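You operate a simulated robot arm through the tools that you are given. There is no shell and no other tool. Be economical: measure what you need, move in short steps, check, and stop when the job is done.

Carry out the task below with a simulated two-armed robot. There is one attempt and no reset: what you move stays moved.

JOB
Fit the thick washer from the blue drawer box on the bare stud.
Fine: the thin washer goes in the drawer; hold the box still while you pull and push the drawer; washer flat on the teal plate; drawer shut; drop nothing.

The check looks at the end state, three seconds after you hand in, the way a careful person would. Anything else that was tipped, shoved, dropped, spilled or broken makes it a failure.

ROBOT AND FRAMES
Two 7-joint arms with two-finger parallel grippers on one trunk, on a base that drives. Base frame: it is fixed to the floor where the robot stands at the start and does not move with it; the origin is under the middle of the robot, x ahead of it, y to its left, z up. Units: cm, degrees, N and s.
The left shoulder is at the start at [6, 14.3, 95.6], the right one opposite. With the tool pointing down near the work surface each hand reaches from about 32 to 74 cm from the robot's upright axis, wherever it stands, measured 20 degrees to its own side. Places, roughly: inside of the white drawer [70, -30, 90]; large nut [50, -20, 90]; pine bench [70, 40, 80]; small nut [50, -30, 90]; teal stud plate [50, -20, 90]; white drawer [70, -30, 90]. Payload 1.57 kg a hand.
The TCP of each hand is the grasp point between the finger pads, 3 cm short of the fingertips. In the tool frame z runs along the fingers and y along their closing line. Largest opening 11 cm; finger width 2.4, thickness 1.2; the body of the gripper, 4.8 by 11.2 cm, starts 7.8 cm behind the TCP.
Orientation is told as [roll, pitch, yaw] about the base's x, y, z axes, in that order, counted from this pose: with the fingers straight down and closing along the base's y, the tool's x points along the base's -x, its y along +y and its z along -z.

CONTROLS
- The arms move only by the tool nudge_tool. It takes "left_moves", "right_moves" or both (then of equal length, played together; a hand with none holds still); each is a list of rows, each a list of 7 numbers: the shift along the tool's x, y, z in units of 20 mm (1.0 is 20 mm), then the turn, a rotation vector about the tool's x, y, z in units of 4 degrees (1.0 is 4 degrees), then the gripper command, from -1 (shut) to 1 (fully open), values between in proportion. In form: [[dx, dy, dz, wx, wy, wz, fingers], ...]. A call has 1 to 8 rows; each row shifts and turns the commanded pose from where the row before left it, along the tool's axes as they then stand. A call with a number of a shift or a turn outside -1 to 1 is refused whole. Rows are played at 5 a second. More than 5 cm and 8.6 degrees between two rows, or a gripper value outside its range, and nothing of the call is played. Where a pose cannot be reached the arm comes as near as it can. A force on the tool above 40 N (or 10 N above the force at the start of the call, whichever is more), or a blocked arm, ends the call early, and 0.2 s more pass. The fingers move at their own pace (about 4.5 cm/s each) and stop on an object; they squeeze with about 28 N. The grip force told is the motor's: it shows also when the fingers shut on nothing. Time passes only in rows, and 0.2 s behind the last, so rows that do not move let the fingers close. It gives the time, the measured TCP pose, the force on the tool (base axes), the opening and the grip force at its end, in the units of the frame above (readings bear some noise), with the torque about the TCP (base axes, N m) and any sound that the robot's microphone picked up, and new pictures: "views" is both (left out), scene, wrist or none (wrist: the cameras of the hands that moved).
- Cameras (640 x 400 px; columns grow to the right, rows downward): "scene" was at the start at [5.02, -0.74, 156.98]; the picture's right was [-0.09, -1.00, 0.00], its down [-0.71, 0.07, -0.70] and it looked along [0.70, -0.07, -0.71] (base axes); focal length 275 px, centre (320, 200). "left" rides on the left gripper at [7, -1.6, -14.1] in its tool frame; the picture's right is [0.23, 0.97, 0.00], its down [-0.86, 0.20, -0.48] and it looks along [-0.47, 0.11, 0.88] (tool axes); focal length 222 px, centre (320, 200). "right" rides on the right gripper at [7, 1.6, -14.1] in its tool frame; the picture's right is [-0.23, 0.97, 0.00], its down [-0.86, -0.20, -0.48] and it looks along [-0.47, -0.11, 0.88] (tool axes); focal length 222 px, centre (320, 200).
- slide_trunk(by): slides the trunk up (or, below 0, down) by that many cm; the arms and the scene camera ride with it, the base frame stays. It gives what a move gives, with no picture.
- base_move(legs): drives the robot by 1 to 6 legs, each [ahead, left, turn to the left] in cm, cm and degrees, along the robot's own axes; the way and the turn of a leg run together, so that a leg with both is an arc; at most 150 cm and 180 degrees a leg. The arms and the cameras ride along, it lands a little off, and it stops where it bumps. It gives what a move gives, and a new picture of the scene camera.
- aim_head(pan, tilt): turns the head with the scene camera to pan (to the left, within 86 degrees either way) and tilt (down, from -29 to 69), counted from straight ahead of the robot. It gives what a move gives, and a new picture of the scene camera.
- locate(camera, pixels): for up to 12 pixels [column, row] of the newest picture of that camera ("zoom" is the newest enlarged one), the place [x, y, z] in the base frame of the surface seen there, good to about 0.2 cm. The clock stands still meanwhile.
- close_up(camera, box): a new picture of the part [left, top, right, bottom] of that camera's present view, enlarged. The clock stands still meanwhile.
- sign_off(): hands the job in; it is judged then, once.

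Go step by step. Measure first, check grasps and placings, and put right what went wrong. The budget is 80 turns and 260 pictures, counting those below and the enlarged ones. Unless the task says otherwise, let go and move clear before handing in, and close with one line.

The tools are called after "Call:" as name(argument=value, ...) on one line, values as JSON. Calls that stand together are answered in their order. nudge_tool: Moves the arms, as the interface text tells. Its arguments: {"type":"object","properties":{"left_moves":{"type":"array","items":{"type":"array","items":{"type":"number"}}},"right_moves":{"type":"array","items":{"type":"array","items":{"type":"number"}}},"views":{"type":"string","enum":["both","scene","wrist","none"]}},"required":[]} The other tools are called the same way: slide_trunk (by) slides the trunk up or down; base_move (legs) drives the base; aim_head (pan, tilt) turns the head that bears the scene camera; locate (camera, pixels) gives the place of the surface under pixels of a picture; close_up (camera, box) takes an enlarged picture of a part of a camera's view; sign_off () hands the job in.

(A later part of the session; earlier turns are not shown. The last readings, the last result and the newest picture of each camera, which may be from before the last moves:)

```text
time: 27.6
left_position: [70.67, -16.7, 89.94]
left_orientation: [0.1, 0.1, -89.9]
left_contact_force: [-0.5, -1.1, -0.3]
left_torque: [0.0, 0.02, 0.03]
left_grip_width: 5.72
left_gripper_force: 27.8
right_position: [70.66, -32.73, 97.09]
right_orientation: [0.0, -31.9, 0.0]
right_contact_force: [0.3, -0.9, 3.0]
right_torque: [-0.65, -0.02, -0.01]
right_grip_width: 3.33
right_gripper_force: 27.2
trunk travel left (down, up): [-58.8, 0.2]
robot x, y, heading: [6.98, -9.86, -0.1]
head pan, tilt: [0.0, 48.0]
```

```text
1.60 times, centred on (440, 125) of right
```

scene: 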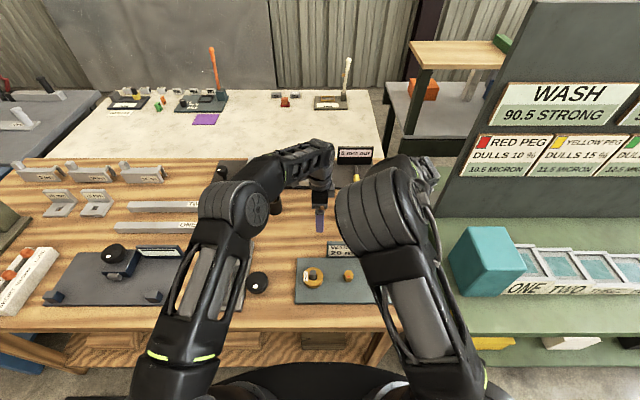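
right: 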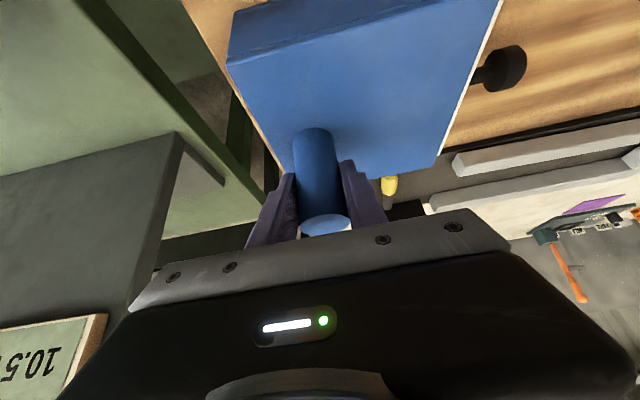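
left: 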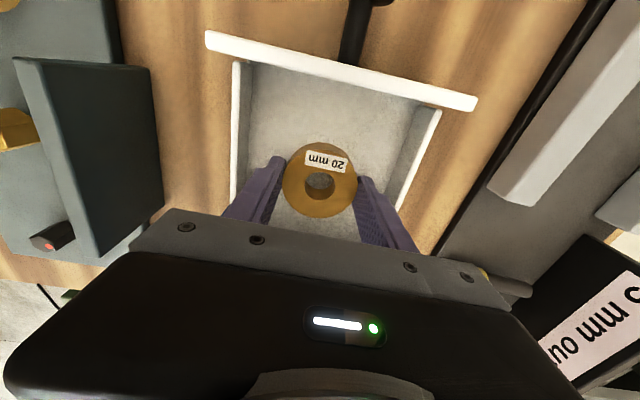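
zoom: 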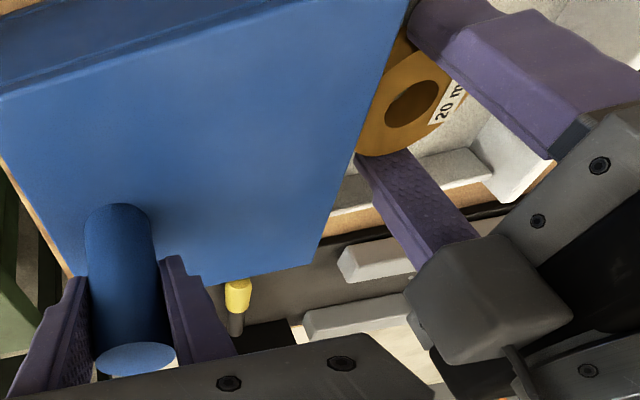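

The thick washer is held (opening 5.72, 28 N). I'll lift it clear and carry it toward a free table spot at about [60,0].

Call:
nudge_tool(left_moves=[[0, 0, -0.5, 0, 0, 0, -1], [0, 0, -0.9, 0, 0, 0, -1], [0, 0, -0.9, 0, 0, 0, -1], [0, 0, -0.9, 0, 0, 0, -1], [0.9, -0.5, -0.2, 0, 0, 0, -1], [0.93, -0.6, 0, 0, 0, 0, -1], [0.93, -0.6, 0, 0, 0, 0, -1], [0.93, -0.6, 0, 0, 0, 0, -1]], views="wrist")

Call:
nudge_tool(left_moves=[[0.93, -0.6, 0, 0, 0, 0, -1], [0.93, -0.6, 0, 0, 0, 0, -1], [0.93, -0.6, 0, 0, 0, 0, -1], [0.93, -0.6, 0, 0, 0, 0, -1], [0.93, -0.6, 0, 0, 0, 0, -1], [0, 0, 0, 0, 0, 0, -1]], views="wrist")

```text
time: 29.4
left_position: [65.91, -9.28, 96.87]
left_orientation: [0.1, 0.1, -89.9]
left_contact_force: [0.6, 0.0, -0.1]
left_torque: [-0.02, -0.04, 0.02]
left_grip_width: 5.71
left_gripper_force: 28.0
right_position: [70.75, -32.75, 97.06]
right_orientation: [-0.1, -32.0, -0.2]
right_contact_force: [-1.2, 1.0, 2.5]
right_torque: [-0.62, 0.03, -0.17]
right_grip_width: 3.36
right_gripper_force: 28.3
trunk travel left (down, up): [-58.8, 0.2]
robot x, y, heading: [7.39, -10.05, 0.1]
head pan, tilt: [0.0, 48.0]
```

left: 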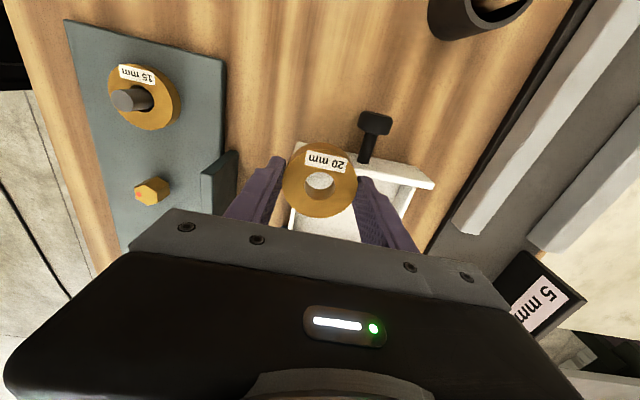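

```text
time: 30.9
left_position: [59.6, 0.11, 96.82]
left_orientation: [0.2, 0.0, -89.8]
left_contact_force: [0.0, 0.1, 0.0]
left_torque: [0.0, -0.02, 0.01]
left_grip_width: 5.72
left_gripper_force: 27.6
right_position: [70.83, -32.66, 97.02]
right_orientation: [0.0, -32.1, -0.1]
right_contact_force: [-1.4, -0.3, 0.6]
right_torque: [-0.51, -0.04, -0.12]
right_grip_width: 3.37
right_gripper_force: 27.6
trunk travel left (down, up): [-58.8, 0.2]
robot x, y, heading: [7.19, -9.65, -0.0]
head pan, tilt: [0.0, 48.0]
```

left: 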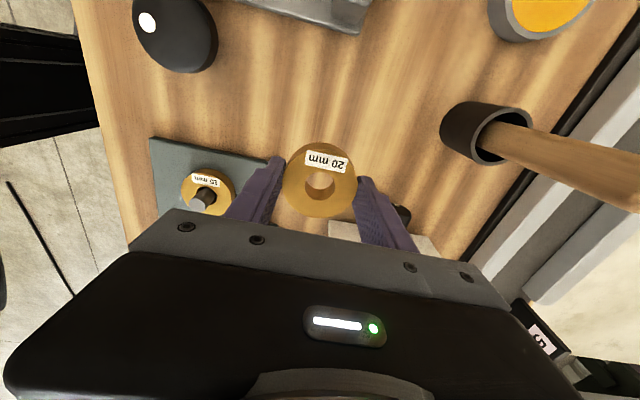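

The washer hangs level over free table. It was gripped with its bottom 3.4 cm below the TCP, so contact comes at TCP z≈88.4; I'll lower to just there.

Call:
nudge_tool(left_moves=[[0, 0, 0.9, 0, 0, 0, -1], [0, 0, 0.9, 0, 0, 0, -1], [0, 0, 0.9, 0, 0, 0, -1], [0, 0, 0.7, 0, 0, 0, -1], [0, 0, 0.5, 0, 0, 0, -1], [0, 0, 0.15, 0, 0, 0, -1], [0, 0, 0.07, 0, 0, 0, -1], [0, 0, 0.05, 0, 0, 0, -1]], views="none")

```text
time: 32.6
left_position: [59.9, -0.02, 88.55]
left_orientation: [0.1, -0.1, -89.9]
left_contact_force: [0.6, 0.1, -0.7]
left_torque: [-0.03, -0.01, 0.0]
left_grip_width: 5.69
left_gripper_force: 27.8
right_position: [70.69, -32.74, 97.09]
right_orientation: [0.0, -31.9, -0.2]
right_contact_force: [-1.9, 0.3, 0.2]
right_torque: [-0.48, 0.04, -0.04]
right_grip_width: 3.35
right_gripper_force: 28.0
trunk travel left (down, up): [-58.8, 0.2]
robot x, y, heading: [6.92, -10.19, -0.1]
head pan, tilt: [0.0, 48.0]
```

Call:
nudge_tool(left_moves=[[0, 0, 0.04, 0, 0, 0, -1], [0, 0, 0.04, 0, 0, 0, -1], [0, 0, 0.03, 0, 0, 0, -1], [0, 0, 0, 0, 0, 0, -1]], views="none")

```text
time: 33.6
left_position: [60.0, -0.1, 88.42]
left_orientation: [0.2, 0.0, -90.0]
left_contact_force: [0.7, 1.3, 0.2]
left_torque: [0.02, 0.06, -0.03]
left_grip_width: 5.72
left_gripper_force: 28.2
right_position: [70.76, -32.76, 97.02]
right_orientation: [-0.1, -32.0, -0.2]
right_contact_force: [-1.1, 0.4, -0.2]
right_torque: [-0.5, 0.01, -0.07]
right_grip_width: 3.36
right_gripper_force: 27.9
trunk travel left (down, up): [-58.8, 0.2]
robot x, y, heading: [7.17, -9.9, -0.1]
head pan, tilt: [0.0, 48.0]
```

There's no contact force yet (z 88.42), so I'll go on in fine steps.

Call:
nudge_tool(left_moves=[[0, 0, 0.04, 0, 0, 0, -1], [0, 0, 0.03, 0, 0, 0, -1], [0, 0, 0, 0, 0, 0, -1]], views="none")

Call:
nudge_tool(left_moves=[[0, 0, 0.04, 0, 0, 0, -1], [0, 0, 0, 0, 0, 0, -1]], views="none")

```text
time: 34.5
left_position: [59.94, 0.02, 88.26]
left_orientation: [0.2, 0.1, -89.9]
left_contact_force: [-1.1, 0.8, 18.1]
left_torque: [0.1, 0.13, 0.02]
left_grip_width: 5.71
left_gripper_force: 28.2
right_position: [70.61, -32.69, 97.14]
right_orientation: [0.2, -31.9, -0.1]
right_contact_force: [0.3, 1.3, 0.0]
right_torque: [-0.38, -0.03, -0.05]
right_grip_width: 3.35
right_gripper_force: 28.1
trunk travel left (down, up): [-58.8, 0.2]
robot x, y, heading: [6.91, -10.34, -0.1]
head pan, tilt: [0.0, 48.0]
```

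```text
time: 35.0
left_position: [59.92, -0.12, 88.01]
left_orientation: [0.3, -0.1, -89.9]
left_contact_force: [2.5, 1.8, 19.0]
left_torque: [0.02, 0.02, 0.07]
left_grip_width: 5.72
left_gripper_force: 28.3
right_position: [70.77, -32.79, 97.08]
right_orientation: [0.0, -32.0, -0.1]
right_contact_force: [0.3, 0.0, -0.5]
right_torque: [-0.53, 0.01, -0.02]
right_grip_width: 3.35
right_gripper_force: 27.7
trunk travel left (down, up): [-58.8, 0.2]
robot x, y, heading: [6.89, -10.04, -0.1]
head pan, tilt: [0.0, 48.0]
```

The washer is on the table (18 N up). I'll release it gently and rise.

Call:
nudge_tool(left_moves=[[0, 0, -0.1, 0, 0, 0, 0.0], [0, 0, 0, 0, 0, 0, 0.3], [0, 0, 0, 0, 0, 0, 0.3], [0, 0, -0.5, 0, 0, 0, 0.3], [0, 0, -0.9, 0, 0, 0, 0.3], [0, 0, -0.9, 0, 0, 0, 0.3], [0, 0, -0.9, 0, 0, 0, 0.3], [0, 0, -0.9, 0, 0, 0, 0.3]], views="both")

```text
time: 36.9
left_position: [59.81, -0.0, 96.5]
left_orientation: [0.0, 0.0, -89.9]
left_contact_force: [0.6, -0.7, 0.8]
left_torque: [-0.01, 0.05, 0.0]
left_grip_width: 7.12
left_gripper_force: 0.1
right_position: [70.72, -32.72, 96.93]
right_orientation: [0.0, -32.0, -0.1]
right_contact_force: [0.4, -0.6, 1.9]
right_torque: [-0.55, -0.18, 0.02]
right_grip_width: 3.35
right_gripper_force: 27.7
trunk travel left (down, up): [-58.8, 0.2]
robot x, y, heading: [6.71, -10.48, -0.3]
head pan, tilt: [0.0, 48.0]
```

scene: 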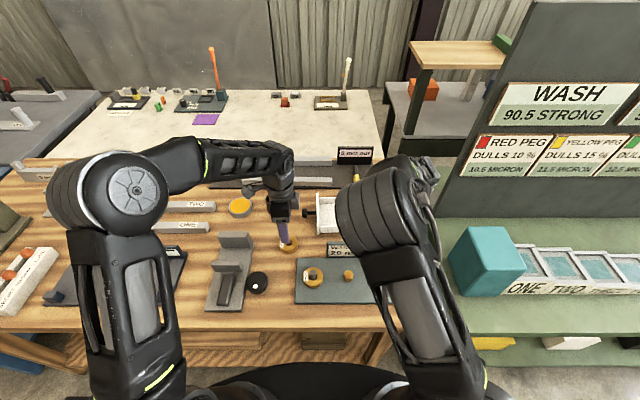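
left: 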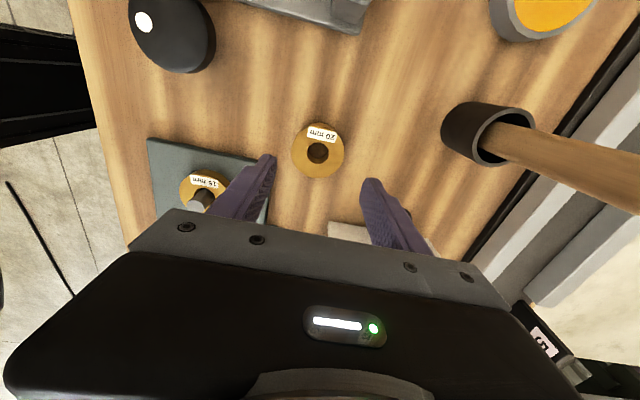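

The thick washer rests flat at (318,150) in the left view. Next is the thin washer on the left stud, so I'll measure it and the stud.

Call:
close_up(camera="scene", box=[285, 245, 365, 305])

Call:
nudge_tool(left_moves=[[-0.2, -0.9, -0.3, 0, 0, 0, 0.3], [-0.4, -0.9, -0.3, 0, 0, 0, 0.3], [-0.4, -0.9, 0, 0, 0, 0, 0.3], [-0.4, -0.9, 0, 0, 0, 0, 0.3], [-0.5, -0.9, 0, 0, 0, 0, 0.3], [-0.5, -0.9, 0, 0, 0, 0, 0.3], [-0.5, -0.5, 0, 0, 0, 0, 0.3], [-0.5, -0.2, 0, 0, 0, 0, 0.3]], views="wrist")

```text
6.67 times, centred on (325, 275) of scene
```

zoom: 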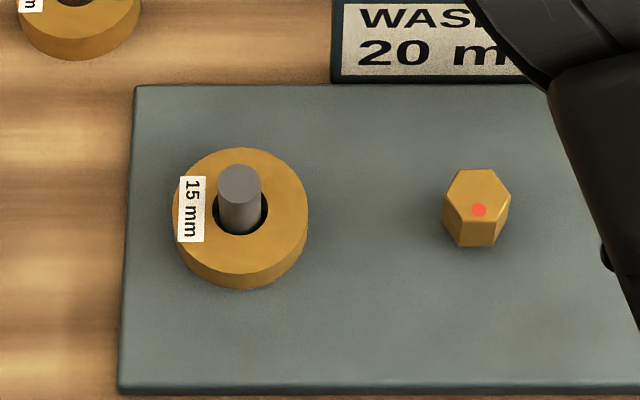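

```text
time: 38.6
left_position: [47.82, -6.8, 97.52]
left_orientation: [0.1, 0.0, -89.9]
left_contact_force: [0.1, -0.4, 0.4]
left_torque: [-0.03, 0.01, -0.01]
left_grip_width: 7.16
left_gripper_force: 0.1
right_position: [70.74, -32.71, 97.14]
right_orientation: [0.0, -31.9, -0.1]
right_contact_force: [0.9, -0.6, 3.1]
right_torque: [-0.72, -0.18, 0.01]
right_grip_width: 3.35
right_gripper_force: 28.4
trunk travel left (down, up): [-58.8, 0.2]
robot x, y, heading: [6.7, -9.53, -0.2]
head pan, tilt: [0.0, 48.0]
```

left: 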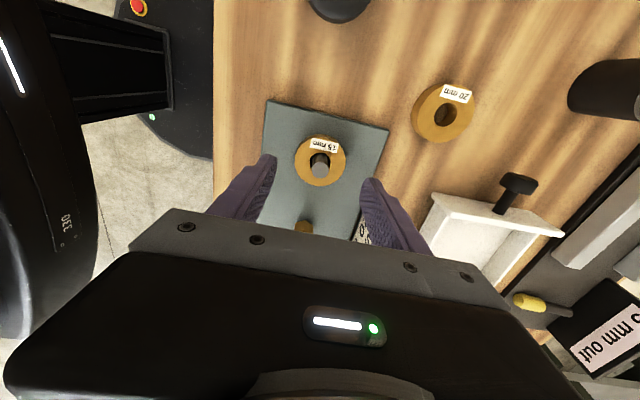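

Call:
close_up(camera="left", box=[250, 110, 390, 200])

Call:
locate(camera="left", pixels=[[296, 161], [343, 162], [319, 185], [320, 168], [320, 161], [290, 190], [286, 130], [305, 158], [335, 158], [446, 108]])

```text
4.44 times, centred on (320, 155) of left
```

zoom: 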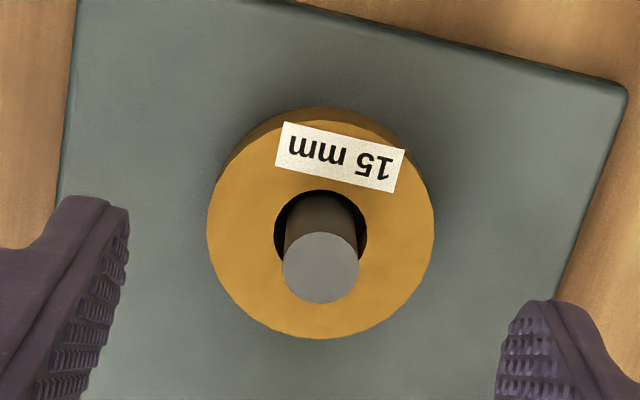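

```text
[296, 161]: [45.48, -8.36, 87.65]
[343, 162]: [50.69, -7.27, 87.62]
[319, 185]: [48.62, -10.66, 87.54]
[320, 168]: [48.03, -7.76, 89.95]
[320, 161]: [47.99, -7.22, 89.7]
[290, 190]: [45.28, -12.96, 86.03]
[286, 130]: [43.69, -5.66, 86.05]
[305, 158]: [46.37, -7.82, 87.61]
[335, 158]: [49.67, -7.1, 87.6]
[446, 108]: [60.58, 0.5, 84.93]
```

The stud is centred at [48.05,-7.9], top 89.9, plate top 86.05, washer top 87.6. I'll descend on the thin washer and close.

Call:
nudge_tool(left_moves=[[-0.55, 0.12, 0.6, 0, 0, 0, 0.3], [0, 0, 0.9, 0, 0, 0, 0.3], [0, 0, 0.9, 0, 0, 0, 0.3], [0, 0, 0.9, 0, 0, 0, 0.3], [0, 0, 0.75, 0, 0, 0, 0.3], [0, 0, 0, 0, 0, 0, 0.3], [0, 0, 0, 0, 0, 0, 0.3]], views="wrist")

```text
time: 40.2
left_position: [47.76, -7.85, 89.33]
left_orientation: [0.2, -0.1, -90.0]
left_contact_force: [-0.3, 0.3, -0.2]
left_torque: [-0.03, 0.0, -0.02]
left_grip_width: 7.15
left_gripper_force: 0.0
right_position: [70.88, -32.7, 97.18]
right_orientation: [0.1, -32.0, -0.2]
right_contact_force: [-0.1, -0.7, 4.5]
right_torque: [-0.64, 0.03, 0.0]
right_grip_width: 3.35
right_gripper_force: 27.9
trunk travel left (down, up): [-58.8, 0.2]
robot x, y, heading: [7.06, -9.92, -0.1]
head pan, tilt: [0.0, 48.0]
```

left: 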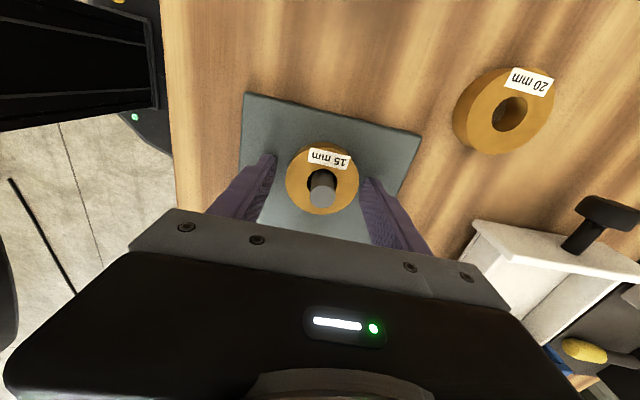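

The fingers straddle the thin washer evenly at (322,180). I'll close and check the side force before lifting.

Call:
nudge_tool(left_moves=[[0, 0.05, 0, 0, 0, 0, 0], [0, 0, 0, 0, 0, 0, -1], [0, 0, 0, 0, 0, 0, -1], [0, 0, 0, 0, 0, 0, -1]], views="none")

```text
time: 41.2
left_position: [47.96, -7.97, 89.33]
left_orientation: [0.1, 0.0, -90.0]
left_contact_force: [-2.2, -0.3, 4.8]
left_torque: [-0.05, 0.09, -0.01]
left_grip_width: 5.71
left_gripper_force: 27.8
right_position: [70.71, -32.71, 97.1]
right_orientation: [0.0, -31.9, 0.0]
right_contact_force: [1.9, 0.0, 1.2]
right_torque: [-0.59, 0.01, -0.02]
right_grip_width: 3.35
right_gripper_force: 28.4
trunk travel left (down, up): [-58.8, 0.2]
robot x, y, heading: [7.33, -9.93, -0.1]
head pan, tilt: [0.0, 48.0]
```

The thin washer is gripped with little side force. I'll lift it straight off the stud.

Call:
nudge_tool(left_moves=[[0, 0, -0.4, 0, 0, 0, -1], [0, 0, -0.7, 0, 0, 0, -1], [0, 0, -0.8, 0, 0, 0, -1], [0, 0, -0.8, 0, 0, 0, -1], [0, 0, -0.8, 0, 0, 0, -1], [0, 0, -0.6, 0, 0, 0, -1]], views="wrist")

Call:
locate(camera="scene", pixels=[[340, 210], [355, 190], [380, 250], [350, 230]])

```text
time: 42.6
left_position: [48.01, -7.96, 97.68]
left_orientation: [0.1, 0.1, -89.9]
left_contact_force: [1.5, -0.7, -0.6]
left_torque: [-0.01, 0.0, -0.02]
left_grip_width: 5.7
left_gripper_force: 27.7
right_position: [70.67, -32.73, 97.08]
right_orientation: [0.0, -32.0, -0.1]
right_contact_force: [-0.9, 0.9, 3.0]
right_torque: [-0.6, -0.02, -0.04]
right_grip_width: 3.36
right_gripper_force: 27.8
trunk travel left (down, up): [-58.8, 0.2]
robot x, y, heading: [7.26, -10.06, 0.1]
head pan, tilt: [0.0, 48.0]
```

left: 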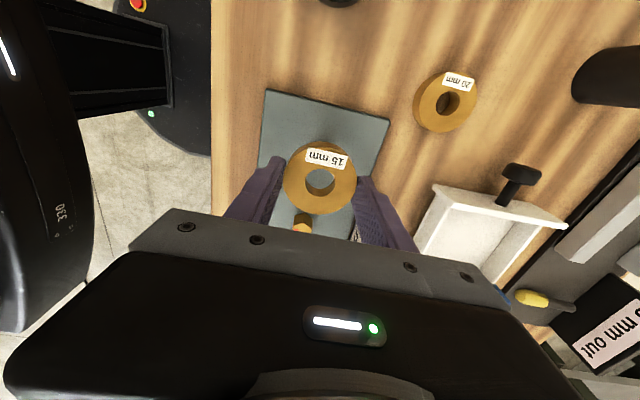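

```text
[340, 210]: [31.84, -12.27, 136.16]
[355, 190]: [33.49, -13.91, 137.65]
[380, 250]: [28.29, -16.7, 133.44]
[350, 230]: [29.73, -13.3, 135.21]
```

The thin washer is free of the stud and level. I'll carry it to above the drawer.

Call:
nudge_tool(left_moves=[[0, 1, 0, 0, 0, 0, -1], [0, 1, 0, 0, 0, 0, -1], [0, 1, 0, 0, 0, 0, -1], [0, 1, 0, 0, 0, 0, -1], [0, 1, 0, 0, 0, 0, -1], [0, 1, 0, 0, 0, 0, -1], [0, 1, 0, 0, 0, 0, -1], [0, 1, 0, 0, 0, 0, -1]], views="none")

Call:
nudge_tool(left_moves=[[-0.73, 0.55, 0, 0, 0, 0, -1], [-0.73, 0.55, 0, 0, 0, 0, -1], [-0.73, 0.55, 0, 0, 0, 0, -1], [-0.73, 0.55, 0, 0, 0, 0, -1], [-0.73, 0.55, 0.1, 0, 0, 0, -1], [-0.73, 0.55, 0.2, 0, 0, 0, -1], [0, 0, 0.2, 0, 0, 0, -1], [0, 0, 0, 0, 0, 0, -1]], views="wrist")

```text
time: 44.5
left_position: [64.07, -7.89, 97.69]
left_orientation: [0.2, 0.0, -89.8]
left_contact_force: [0.0, 0.0, -0.9]
left_torque: [0.02, -0.02, -0.01]
left_grip_width: 5.71
left_gripper_force: 28.1
right_position: [70.77, -32.77, 97.05]
right_orientation: [0.1, -32.0, -0.2]
right_contact_force: [-0.2, 0.0, 2.3]
right_torque: [-0.57, 0.23, -0.02]
right_grip_width: 3.36
right_gripper_force: 27.6
trunk travel left (down, up): [-58.8, 0.2]
robot x, y, heading: [6.94, -9.83, -0.2]
head pan, tilt: [0.0, 48.0]
```

```text
time: 46.2
left_position: [70.59, -16.62, 96.76]
left_orientation: [0.1, -0.1, -89.8]
left_contact_force: [-1.0, -0.5, -0.9]
left_torque: [0.03, 0.0, -0.03]
left_grip_width: 5.73
left_gripper_force: 28.3
right_position: [70.86, -32.73, 97.05]
right_orientation: [0.0, -32.0, -0.1]
right_contact_force: [-0.1, 1.1, 2.5]
right_torque: [-0.51, 0.03, -0.08]
right_grip_width: 3.36
right_gripper_force: 28.0
trunk travel left (down, up): [-58.8, 0.2]
robot x, y, heading: [6.92, -9.9, -0.4]
head pan, tilt: [0.0, 48.0]
```

left: 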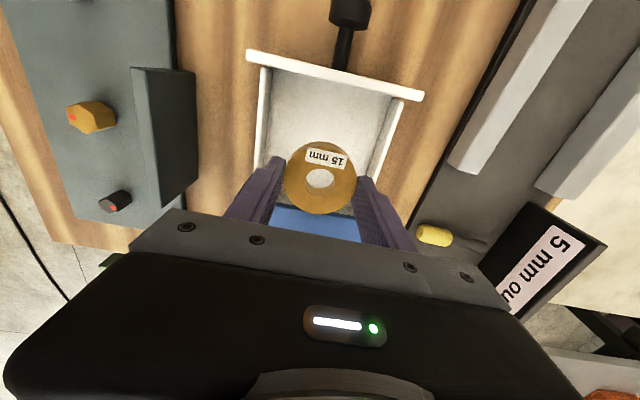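

The washer is centred over the drawer space, so I'll lower it; floor contact is expected near TCP z 89.7.

Call:
nudge_tool(left_moves=[[0, 0, 0.8, 0, 0, 0, -1], [0, 0, 0.8, 0, 0, 0, -1], [0, 0, 0.8, 0, 0, 0, -1], [0, 0, 0.6, 0, 0, 0, -1], [0, 0, 0.35, 0, 0, 0, -1], [0, 0, 0.1, 0, 0, 0, -1], [0, 0, 0.05, 0, 0, 0, -1], [0, 0, 0, 0, 0, 0, -1]], views="none")

Call:
close_up(camera="left", box=[160, 0, 480, 250])

```text
time: 48.0
left_position: [70.65, -16.75, 89.77]
left_orientation: [0.3, -0.1, -89.9]
left_contact_force: [-1.8, 0.3, 14.8]
left_torque: [0.0, 0.24, -0.09]
left_grip_width: 5.72
left_gripper_force: 28.0
right_position: [70.76, -32.65, 97.04]
right_orientation: [0.1, -31.9, -0.1]
right_contact_force: [3.6, 0.4, 0.0]
right_torque: [-0.8, 0.12, -0.26]
right_grip_width: 3.38
right_gripper_force: 28.1
trunk travel left (down, up): [-58.8, 0.2]
robot x, y, heading: [7.38, -9.91, -0.2]
head pan, tilt: [0.0, 48.0]
```

```text
1.60 times, centred on (320, 125) of left
```

zoom: 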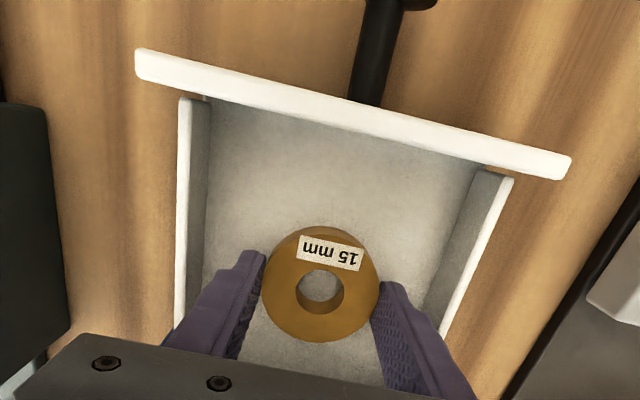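

The washer touches the drawer floor (15 N). I'll release it to 6.6 cm, staying clear of the walls, and rise.

Call:
nudge_tool(left_moves=[[0, 0, -0.05, 0, 0, 0, 0.0], [0, 0, 0, 0, 0, 0, 0.18], [0, 0, 0, 0, 0, 0, 0.18], [0, 0, -0.4, 0, 0, 0, 0.18], [0, 0, -0.9, 0, 0, 0, 0.18], [0, 0, -0.9, 0, 0, 0, 0.18], [0, 0, -0.9, 0, 0, 0, 0.18]], views="wrist")

```text
time: 49.6
left_position: [70.64, -16.71, 96.1]
left_orientation: [0.1, 0.0, -89.9]
left_contact_force: [-0.1, 0.4, -0.1]
left_torque: [0.01, 0.03, 0.0]
left_grip_width: 6.49
left_gripper_force: 0.0
right_position: [70.77, -32.75, 97.07]
right_orientation: [-0.1, -32.0, -0.1]
right_contact_force: [-2.6, -0.3, 0.4]
right_torque: [-0.65, 0.05, -0.04]
right_grip_width: 3.34
right_gripper_force: 27.9
trunk travel left (down, up): [-58.8, 0.2]
robot x, y, heading: [7.13, -9.85, -0.0]
head pan, tilt: [0.0, 48.0]
```

left: 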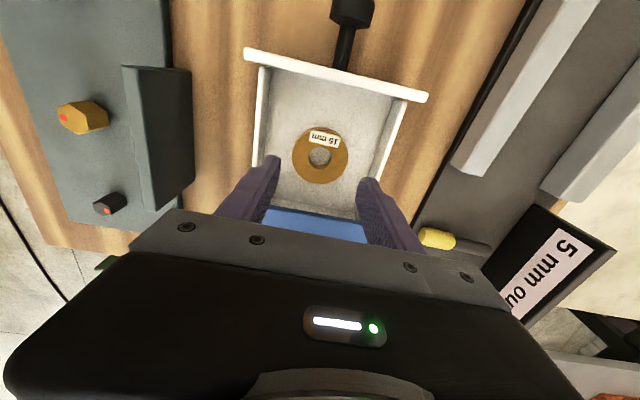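

The thin washer lies flat in the drawer. Now back over the knob to close the drawer, using the same pose where I let go ([70.3,-5.0,89.9]).

Call:
nudge_tool(left_moves=[[0.7, -0.03, -0.4, 0, 0, 0, 0.18], [0.9, -0.03, -0.2, 0, 0, 0, 0.18], [0.9, -0.03, 0, 0, 0, 0, 0.3], [0.9, -0.03, 0, 0, 0, 0, 0.6], [0.9, -0.03, 0, 0, 0, 0, 0.6], [0.9, -0.03, 0, 0, 0, 0, 0.6], [0.65, 0, 0, 0, 0, 0, 0.6], [0, 0, 0, 0, 0, 0, 0.6]], views="wrist")

```text
time: 51.5
left_position: [70.16, -4.93, 97.23]
left_orientation: [0.2, 0.1, -89.9]
left_contact_force: [0.4, -0.6, 0.2]
left_torque: [-0.02, -0.03, 0.01]
left_grip_width: 8.79
left_gripper_force: 0.0
right_position: [70.64, -32.74, 97.08]
right_orientation: [0.0, -32.0, -0.1]
right_contact_force: [-0.4, -0.3, 0.1]
right_torque: [-0.57, -0.05, -0.01]
right_grip_width: 3.35
right_gripper_force: 27.7
trunk travel left (down, up): [-58.8, 0.2]
robot x, y, heading: [6.96, -9.8, -0.4]
head pan, tilt: [0.0, 48.0]
```

left: 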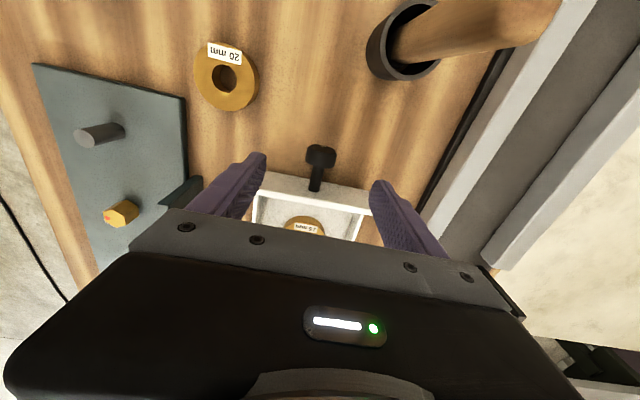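

The knob sits between the fingers at (320,158). I'll lower to z≈89.9 and close on it.

Call:
nudge_tool(left_moves=[[0, 0.03, 0.9, 0, 0, 0, 0.6], [0, 0, 0.9, 0, 0, 0, 0.6], [0, 0, 0.9, 0, 0, 0, 0.6], [0, 0, 0.9, 0, 0, 0, 0.6], [0, 0, 0.05, 0, 0, 0, -1], [0, 0, 0, 0, 0, 0, -1], [0, 0, 0, 0, 0, 0, -1], [0, 0, 0, 0, 0, 0, -1]], views="none")

Call:
nudge_tool(left_moves=[[0, 0, 0, 0, 0, 0, -1], [0, 0, 0, 0, 0, 0, -1]], views="wrist")

```text
time: 53.2
left_position: [70.42, -4.96, 89.95]
left_orientation: [0.2, 0.0, -89.8]
left_contact_force: [1.4, -0.7, -0.3]
left_torque: [0.03, 0.0, 0.22]
left_grip_width: 3.17
left_gripper_force: 19.1
right_position: [70.8, -32.67, 97.0]
right_orientation: [0.0, -32.0, -0.1]
right_contact_force: [-2.5, -0.8, 0.9]
right_torque: [-0.62, -0.02, 0.03]
right_grip_width: 3.35
right_gripper_force: 27.9
trunk travel left (down, up): [-58.8, 0.2]
robot x, y, heading: [7.28, -10.01, -0.1]
head pan, tilt: [0.0, 48.0]
```

```text
time: 53.9
left_position: [70.34, -4.98, 90.07]
left_orientation: [0.1, 0.0, -89.8]
left_contact_force: [0.5, 0.3, -0.2]
left_torque: [0.1, -0.03, 0.39]
left_grip_width: 3.17
left_gripper_force: 28.1
right_position: [70.85, -32.66, 97.1]
right_orientation: [0.0, -32.0, -0.1]
right_contact_force: [-1.5, -0.3, 2.5]
right_torque: [-0.51, -0.01, -0.04]
right_grip_width: 3.37
right_gripper_force: 28.4
trunk travel left (down, up): [-58.8, 0.2]
robot x, y, heading: [7.26, -9.86, 0.0]
head pan, tilt: [0.0, 48.0]
```

left: 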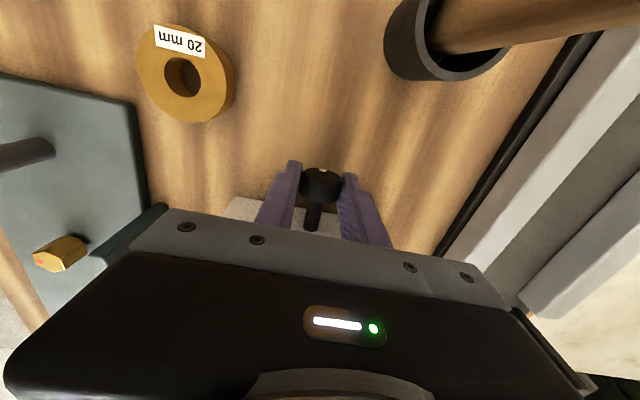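

The knob is held. I'll push toward -y; 11.5 cm should shut it, so 10 cm first.

Call:
nudge_tool(left_moves=[[-0.4, 0, 0, 0, 0, 0, -1], [-0.4, 0, 0, 0, 0, 0, -1], [-0.4, 0, 0, 0, 0, 0, -1], [-0.4, 0, 0, 0, 0, 0, -1], [-0.4, 0, 0, 0, 0, 0, -1], [-0.4, 0, 0, 0, 0, 0, -1], [-0.4, 0, 0, 0, 0, 0, -1], [-0.4, 0, 0, 0, 0, 0, -1]], views="none")

Call:
nudge_tool(left_moves=[[-0.4, 0, 0, 0, 0, 0, -1], [-0.4, 0, 0, 0, 0, 0, -1], [-0.4, 0, 0, 0, 0, 0, -1], [-0.4, 0, 0, 0, 0, 0, -1], [-0.4, 0, 0, 0, 0, 0, -1], [-0.2, 0, 0, 0, 0, 0, -1], [0, 0, 0, 0, 0, 0, -1]], views="none")

Call:
close_up(camera="right", box=[240, 0, 640, 250])

```text
time: 55.6
left_position: [70.37, -11.47, 89.94]
left_orientation: [0.2, -0.2, -90.0]
left_contact_force: [2.3, 3.8, 4.3]
left_torque: [0.58, 0.06, 0.49]
left_grip_width: 3.13
left_gripper_force: 28.6
right_position: [70.67, -32.64, 97.1]
right_orientation: [0.0, -32.0, 0.0]
right_contact_force: [-2.0, -3.4, 0.7]
right_torque: [-0.94, -0.08, -0.06]
right_grip_width: 3.34
right_gripper_force: 27.7
trunk travel left (down, up): [-58.8, 0.2]
robot x, y, heading: [7.36, -9.68, -0.2]
head pan, tilt: [0.0, 48.0]
```

```text
time: 57.2
left_position: [70.27, -15.84, 89.92]
left_orientation: [0.2, -0.1, -89.9]
left_contact_force: [7.4, 1.7, -0.4]
left_torque: [0.44, -0.11, 0.76]
left_grip_width: 3.17
left_gripper_force: 28.8
right_position: [70.72, -32.71, 96.98]
right_orientation: [-0.1, -32.0, -0.2]
right_contact_force: [-7.1, -6.2, 4.0]
right_torque: [-0.81, 0.02, 0.14]
right_grip_width: 3.34
right_gripper_force: 27.7
trunk travel left (down, up): [-58.8, 0.2]
robot x, y, heading: [6.98, -9.84, -0.1]
head pan, tilt: [0.0, 48.0]
```

```text
1.60 times, centred on (440, 125) of right
```

zoom: 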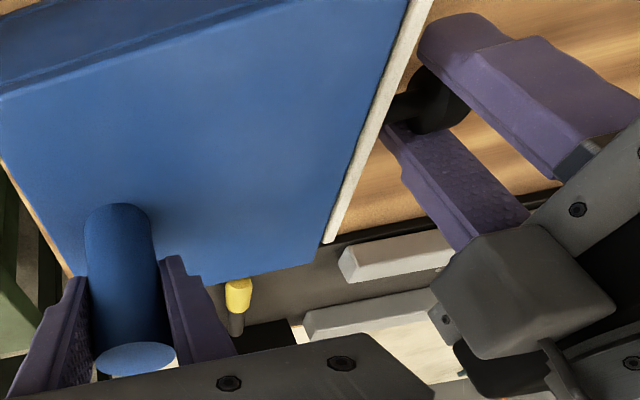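

The drawer is nearly shut, with about 0.7 cm left. I'll push on in small steps until I feel the stop.

Call:
nudge_tool(left_moves=[[-0.15, -0.03, 0, 0, 0, 0, -1], [-0.15, 0, 0, 0, 0, 0, -1], [-0.05, 0, 0, 0, 0, 0, -1], [0, 0, 0, 0, 0, 0, -1]], views="none")

Call:
nudge_tool(left_moves=[[-0.05, 0, 0, 0, 0, 0, -1], [-0.05, 0, 0, 0, 0, 0, -1], [0, 0, 0, 0, 0, 0, -1]], views="none")

Call:
close_up(camera="right", box=[380, 0, 560, 160])

```text
time: 58.2
left_position: [70.34, -16.55, 90.02]
left_orientation: [0.1, 0.0, -89.9]
left_contact_force: [3.1, 5.3, 5.8]
left_torque: [0.08, -0.04, 0.43]
left_grip_width: 3.15
left_gripper_force: 28.1
right_position: [70.72, -32.77, 97.01]
right_orientation: [0.0, -31.9, -0.1]
right_contact_force: [-2.3, -8.5, -0.1]
right_torque: [-0.67, 0.04, -0.09]
right_grip_width: 3.35
right_gripper_force: 28.4
trunk travel left (down, up): [-58.8, 0.2]
robot x, y, heading: [6.98, -9.78, -0.1]
head pan, tilt: [0.0, 48.0]
```

```text
time: 59.0
left_position: [70.28, -16.48, 89.93]
left_orientation: [0.2, 0.2, -89.8]
left_contact_force: [2.5, 13.6, 8.0]
left_torque: [-0.23, -0.06, 0.51]
left_grip_width: 3.16
left_gripper_force: 28.2
right_position: [70.73, -32.83, 97.05]
right_orientation: [-0.1, -32.0, -0.1]
right_contact_force: [-1.4, -11.3, 0.4]
right_torque: [-0.61, 0.09, -0.22]
right_grip_width: 3.36
right_gripper_force: 28.6
trunk travel left (down, up): [-58.8, 0.2]
robot x, y, heading: [7.11, -10.03, -0.2]
head pan, tilt: [0.0, 48.0]
```

```text
2.50 times, centred on (470, 80) of right
```

zoom: 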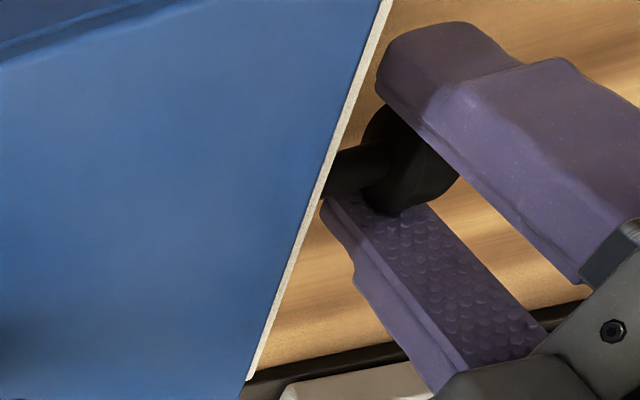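

The drawer has met its stop (13.6 N, y=-16.5 as at the start). I'll release the knob and raise the left hand.

Call:
nudge_tool(left_moves=[[0.05, 0, 0, 0, 0, 0, -1], [0, 0, 0, 0, 0, 0, 0], [0, 0, 0, 0, 0, 0, 0.6], [0, 0, 0, 0, 0, 0, 0.6], [0, 0, -0.8, 0, 0, 0, 0.6], [0, 0, -0.9, 0, 0, 0, 0.6], [0, 0, -0.9, 0, 0, 0, 0.6], [0, 0, -0.9, 0, 0, 0, 0.6]], views="wrist")

Call:
close_up(camera="right", box=[380, 0, 560, 160])

```text
time: 60.9
left_position: [70.16, -16.51, 97.14]
left_orientation: [0.0, 0.0, -90.0]
left_contact_force: [0.5, 0.1, -0.2]
left_torque: [-0.04, 0.01, 0.03]
left_grip_width: 8.8
left_gripper_force: 0.0
right_position: [70.68, -32.67, 97.11]
right_orientation: [-0.1, -31.9, -0.1]
right_contact_force: [-1.0, 2.0, 0.2]
right_torque: [-0.26, 0.02, -0.02]
right_grip_width: 3.36
right_gripper_force: 28.0
trunk travel left (down, up): [-58.8, 0.2]
robot x, y, heading: [6.81, -10.05, -0.3]
head pan, tilt: [0.0, 48.0]
```

left: 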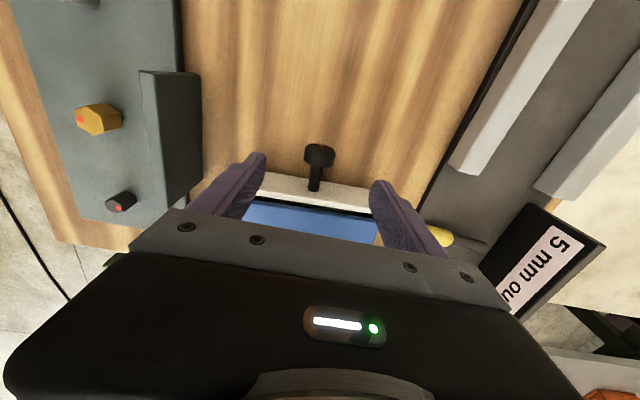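

```text
2.50 times, centred on (470, 80) of right
```

zoom: 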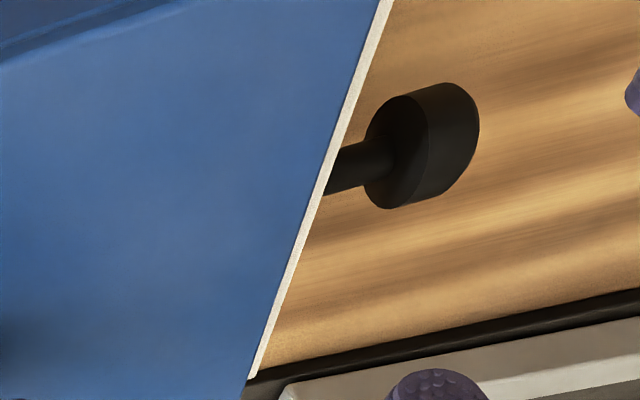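

The drawer front sits flush as at the start. Now to the thick washer at about [60,0].

Call:
nudge_tool(left_moves=[[0.92, -0.5, 0, 0, 0, 0, 0.4], [0.92, -0.57, 0, 0, 0, 0, 0.3], [0.92, -0.57, 0, 0, 0, 0, 0.3], [0.92, -0.57, 0, 0, 0, 0, 0.3], [0.92, -0.57, 0, 0, 0, 0, 0.3], [0.92, -0.57, 0, 0, 0, 0, 0.3], [0.92, -0.57, 0, 0, 0, 0, 0.3], [0.92, -0.57, 0, 0, 0, 0, 0.3]], views="none")

Call:
nudge_tool(left_moves=[[0.7, -0.5, 0, 0, 0, 0, 0.3], [0, 0, 0, 0, 0, 0, 0.3]], views="wrist")

Call:
close_up(camera="left", box=[250, 100, 410, 200])

```text
time: 62.6
left_position: [61.14, -1.89, 96.83]
left_orientation: [0.1, 0.1, -89.9]
left_contact_force: [0.5, 0.3, 0.3]
left_torque: [-0.01, 0.04, -0.01]
left_grip_width: 7.13
left_gripper_force: 0.0
right_position: [70.73, -32.81, 97.11]
right_orientation: [0.0, -32.0, 0.0]
right_contact_force: [-0.9, 0.4, 0.3]
right_torque: [-0.43, 0.0, -0.15]
right_grip_width: 3.37
right_gripper_force: 28.7
trunk travel left (down, up): [-58.8, 0.2]
robot x, y, heading: [7.24, -10.06, 0.1]
head pan, tilt: [0.0, 48.0]
```

```text
time: 63.2
left_position: [60.06, -0.53, 96.92]
left_orientation: [0.1, 0.0, -89.9]
left_contact_force: [0.0, -0.3, -0.5]
left_torque: [0.0, -0.01, -0.01]
left_grip_width: 7.16
left_gripper_force: 0.0
right_position: [70.81, -32.7, 97.17]
right_orientation: [0.0, -31.9, -0.2]
right_contact_force: [-1.7, 0.4, 0.4]
right_torque: [-0.47, -0.04, -0.12]
right_grip_width: 3.35
right_gripper_force: 27.4
trunk travel left (down, up): [-58.8, 0.2]
robot x, y, heading: [7.0, -10.0, -0.0]
head pan, tilt: [0.0, 48.0]
```

left: 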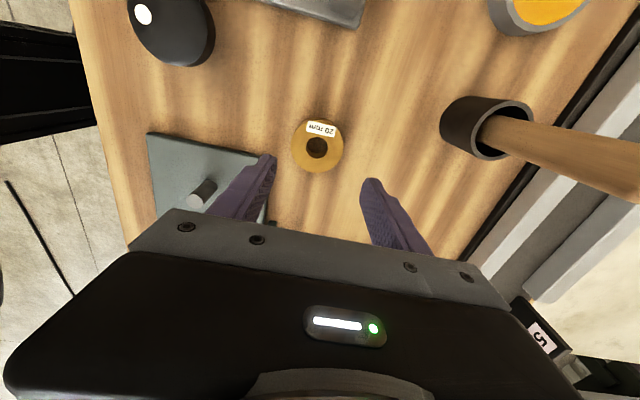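

```text
4.00 times, centred on (330, 150) of left
```

zoom: 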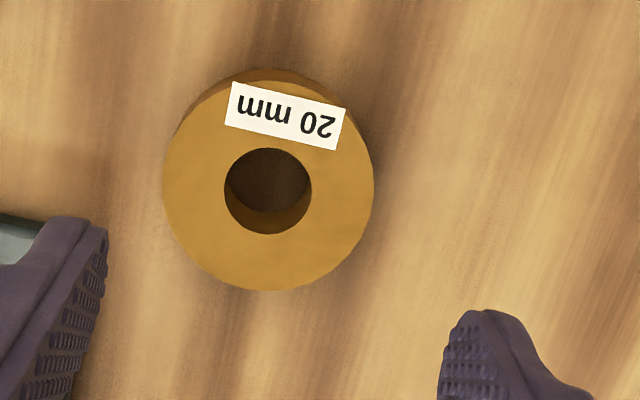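

Call:
locate(camera="zoom", pixels=[[168, 185], [370, 190], [268, 286], [267, 155], [228, 190], [308, 190], [262, 232], [275, 75], [330, 340]])

Call:
locate(camera="left", pixels=[[195, 200], [212, 183], [165, 215]])

```text
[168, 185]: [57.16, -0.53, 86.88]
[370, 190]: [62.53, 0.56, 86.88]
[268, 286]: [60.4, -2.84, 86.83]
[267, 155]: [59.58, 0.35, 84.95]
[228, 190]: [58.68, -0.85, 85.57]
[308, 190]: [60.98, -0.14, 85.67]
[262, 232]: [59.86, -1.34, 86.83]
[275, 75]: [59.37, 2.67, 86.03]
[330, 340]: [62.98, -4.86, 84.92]
```

```text
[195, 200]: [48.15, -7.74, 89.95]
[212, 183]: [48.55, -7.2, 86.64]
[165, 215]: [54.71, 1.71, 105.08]
```

The thick washer's centre is [59.85,0.0], and the stud top centre [48.1,-7.8,89.95]. I'll shift 0.5 cm in y, descend and grip.

Call:
nudge_tool(left_moves=[[0.27, -0.08, 0.7, 0, 0, 0, 0.3], [0, 0, 0.9, 0, 0, 0, 0.3], [0, 0, 0.9, 0, 0, 0, 0.3], [0, 0, 0.9, 0, 0, 0, 0.3], [0, 0, 0.8, 0, 0, 0, 0.3], [0, 0, 0, 0, 0, 0, -0.3], [0, 0, 0, 0, 0, 0, -1], [0, 0, 0, 0, 0, 0, -1]], views="none")

Call:
nudge_tool(left_moves=[[0, 0, 0, 0, 0, 0, -1], [0, 0, -0.5, 0, 0, 0, -1], [0, 0, -0.8, 0, 0, 0, -1], [0, 0, -0.9, 0, 0, 0, -1], [0, 0, -0.9, 0, 0, 0, -1], [0, 0, -0.9, 0, 0, 0, -1], [0, 0, -0.5, 0, 0, 0, -1]], views="wrist")

Call:
close_up(camera="left", box=[240, 120, 400, 220])

```text
time: 65.0
left_position: [59.96, -0.05, 88.47]
left_orientation: [0.1, 0.0, -89.9]
left_contact_force: [0.2, -0.6, 0.5]
left_torque: [-0.04, -0.04, -0.01]
left_grip_width: 5.73
left_gripper_force: 28.1
right_position: [70.72, -32.66, 97.1]
right_orientation: [-0.1, -32.0, -0.1]
right_contact_force: [-1.4, 0.4, -0.6]
right_torque: [-0.42, 0.05, -0.01]
right_grip_width: 3.36
right_gripper_force: 27.6
trunk travel left (down, up): [-58.8, 0.2]
robot x, y, heading: [7.39, -9.9, -0.1]
head pan, tilt: [0.0, 48.0]
```

```text
time: 66.7
left_position: [60.07, 0.13, 97.49]
left_orientation: [0.2, 0.0, -89.9]
left_contact_force: [0.2, -0.5, -0.6]
left_torque: [0.03, 0.01, -0.01]
left_grip_width: 5.71
left_gripper_force: 28.1
right_position: [70.78, -32.71, 97.09]
right_orientation: [0.1, -32.0, -0.1]
right_contact_force: [-0.5, -0.4, 1.1]
right_torque: [-0.49, 0.02, -0.04]
right_grip_width: 3.35
right_gripper_force: 28.1
trunk travel left (down, up): [-58.8, 0.2]
robot x, y, heading: [7.22, -10.13, -0.1]
head pan, tilt: [0.0, 48.0]
```

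left: 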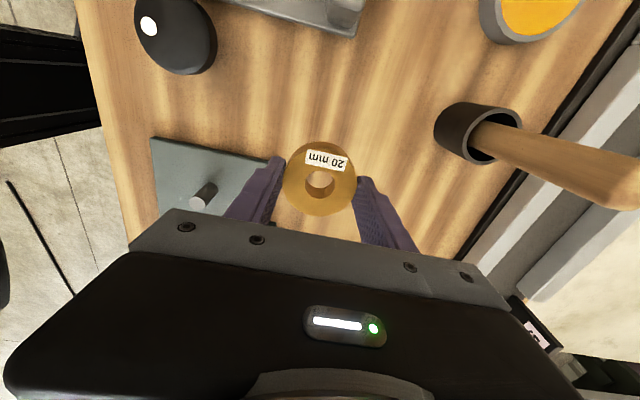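

```text
4.00 times, centred on (320, 170) of left
```

zoom: 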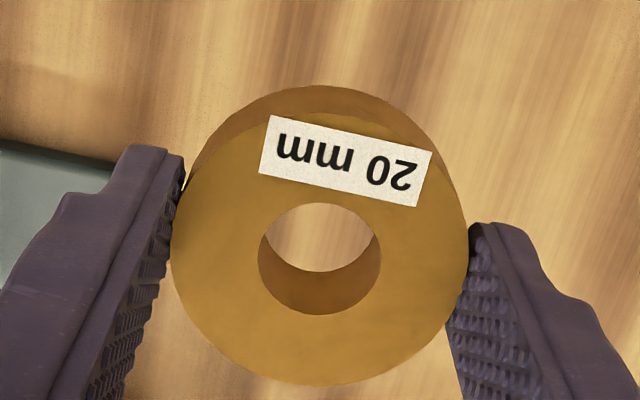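

The thick washer is lifted, level and centred in the fingers. I'll carry it to above the stud at [48.05,-7.85].

Call:
nudge_tool(left_moves=[[-0.49, -0.75, 0, 0, 0, 0, -1], [-0.49, -0.75, 0, 0, 0, 0, -1], [-0.49, -0.75, 0, 0, 0, 0, -1], [-0.49, -0.75, 0, 0, 0, 0, -1], [-0.49, -0.75, 0, 0, 0, 0, -1], [-0.49, -0.75, 0, 0, 0, 0, -1], [-0.49, -0.75, 0, 0, 0, 0, -1], [-0.49, -0.75, 0, 0, 0, 0, -1]], views="none")

Call:
nudge_tool(left_moves=[[0, 0, 0.6, 0, 0, 0, -1], [0, 0, 0.4, 0, 0, 0, -1], [0, 0, 0, 0, 0, 0, -1]], views="both")

Call:
close_up(camera="left", box=[240, 120, 400, 220])

Call:
close_up(camera="scene", box=[285, 225, 365, 285])

```text
time: 68.5
left_position: [48.07, -7.64, 97.42]
left_orientation: [0.0, 0.0, -89.8]
left_contact_force: [0.5, -0.3, -0.3]
left_torque: [-0.01, 0.0, -0.04]
left_grip_width: 5.71
left_gripper_force: 28.2
right_position: [70.8, -32.78, 97.11]
right_orientation: [0.0, -32.0, -0.1]
right_contact_force: [-0.1, -0.2, 1.2]
right_torque: [-0.5, -0.18, 0.05]
right_grip_width: 3.36
right_gripper_force: 28.2
trunk travel left (down, up): [-58.8, 0.2]
robot x, y, heading: [7.19, -9.51, -0.2]
head pan, tilt: [0.0, 48.0]
```

```text
time: 69.2
left_position: [48.12, -7.75, 95.42]
left_orientation: [0.1, 0.0, -89.9]
left_contact_force: [0.7, 0.3, -1.3]
left_torque: [0.0, 0.03, 0.04]
left_grip_width: 5.74
left_gripper_force: 28.2
right_position: [70.78, -32.75, 97.02]
right_orientation: [0.0, -31.9, -0.1]
right_contact_force: [1.1, -0.5, 1.8]
right_torque: [-0.51, 0.08, -0.03]
right_grip_width: 3.34
right_gripper_force: 28.6
trunk travel left (down, up): [-58.8, 0.2]
robot x, y, heading: [7.27, -10.28, -0.4]
head pan, tilt: [0.0, 48.0]
```

scene: 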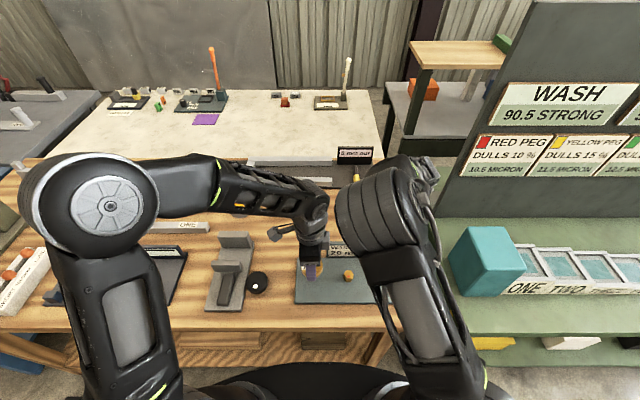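
left: 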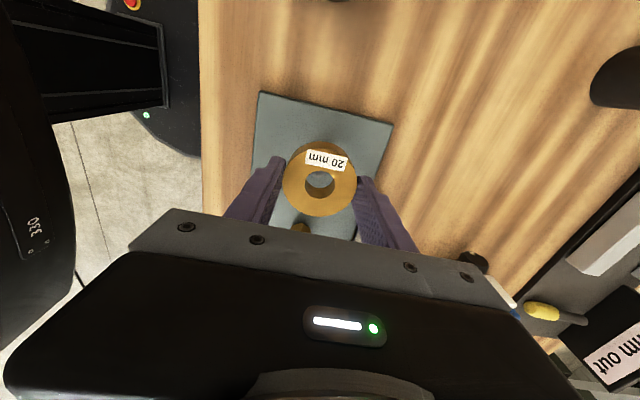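

```text
4.00 times, centred on (320, 170) of left
```

zoom: 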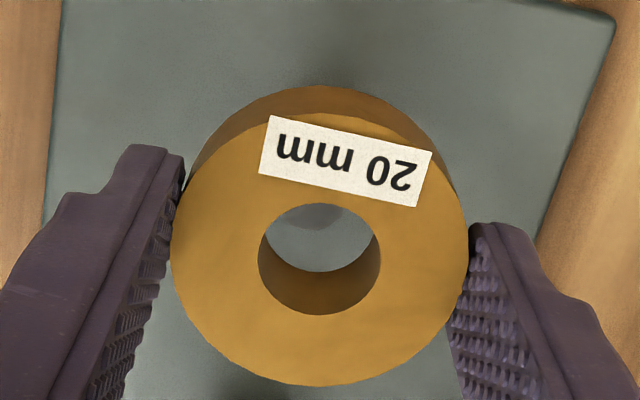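

```text
6.67 times, centred on (325, 255) of scene
```

zoom: 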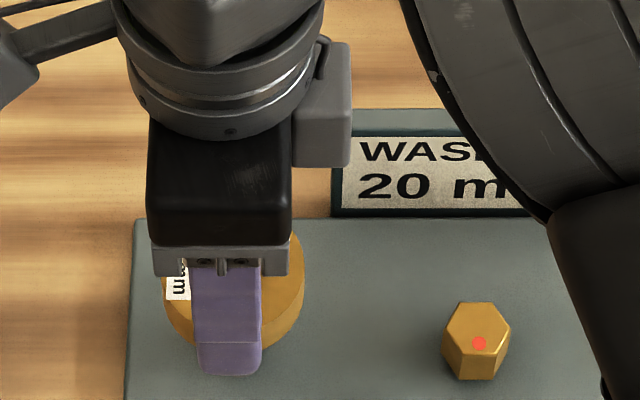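

I'll measure the held washer against the stud before lowering.

Call:
locate(camera="left", pixels=[[284, 183], [356, 185], [320, 215], [305, 185], [334, 185], [320, 199], [319, 170], [320, 176], [316, 180], [326, 174]])

```text
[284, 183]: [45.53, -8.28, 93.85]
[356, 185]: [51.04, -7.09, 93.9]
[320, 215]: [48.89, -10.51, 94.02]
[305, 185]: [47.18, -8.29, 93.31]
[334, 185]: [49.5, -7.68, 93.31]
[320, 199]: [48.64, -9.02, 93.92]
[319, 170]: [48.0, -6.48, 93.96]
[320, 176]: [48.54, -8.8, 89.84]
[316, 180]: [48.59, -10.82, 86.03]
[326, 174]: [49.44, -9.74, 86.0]
```

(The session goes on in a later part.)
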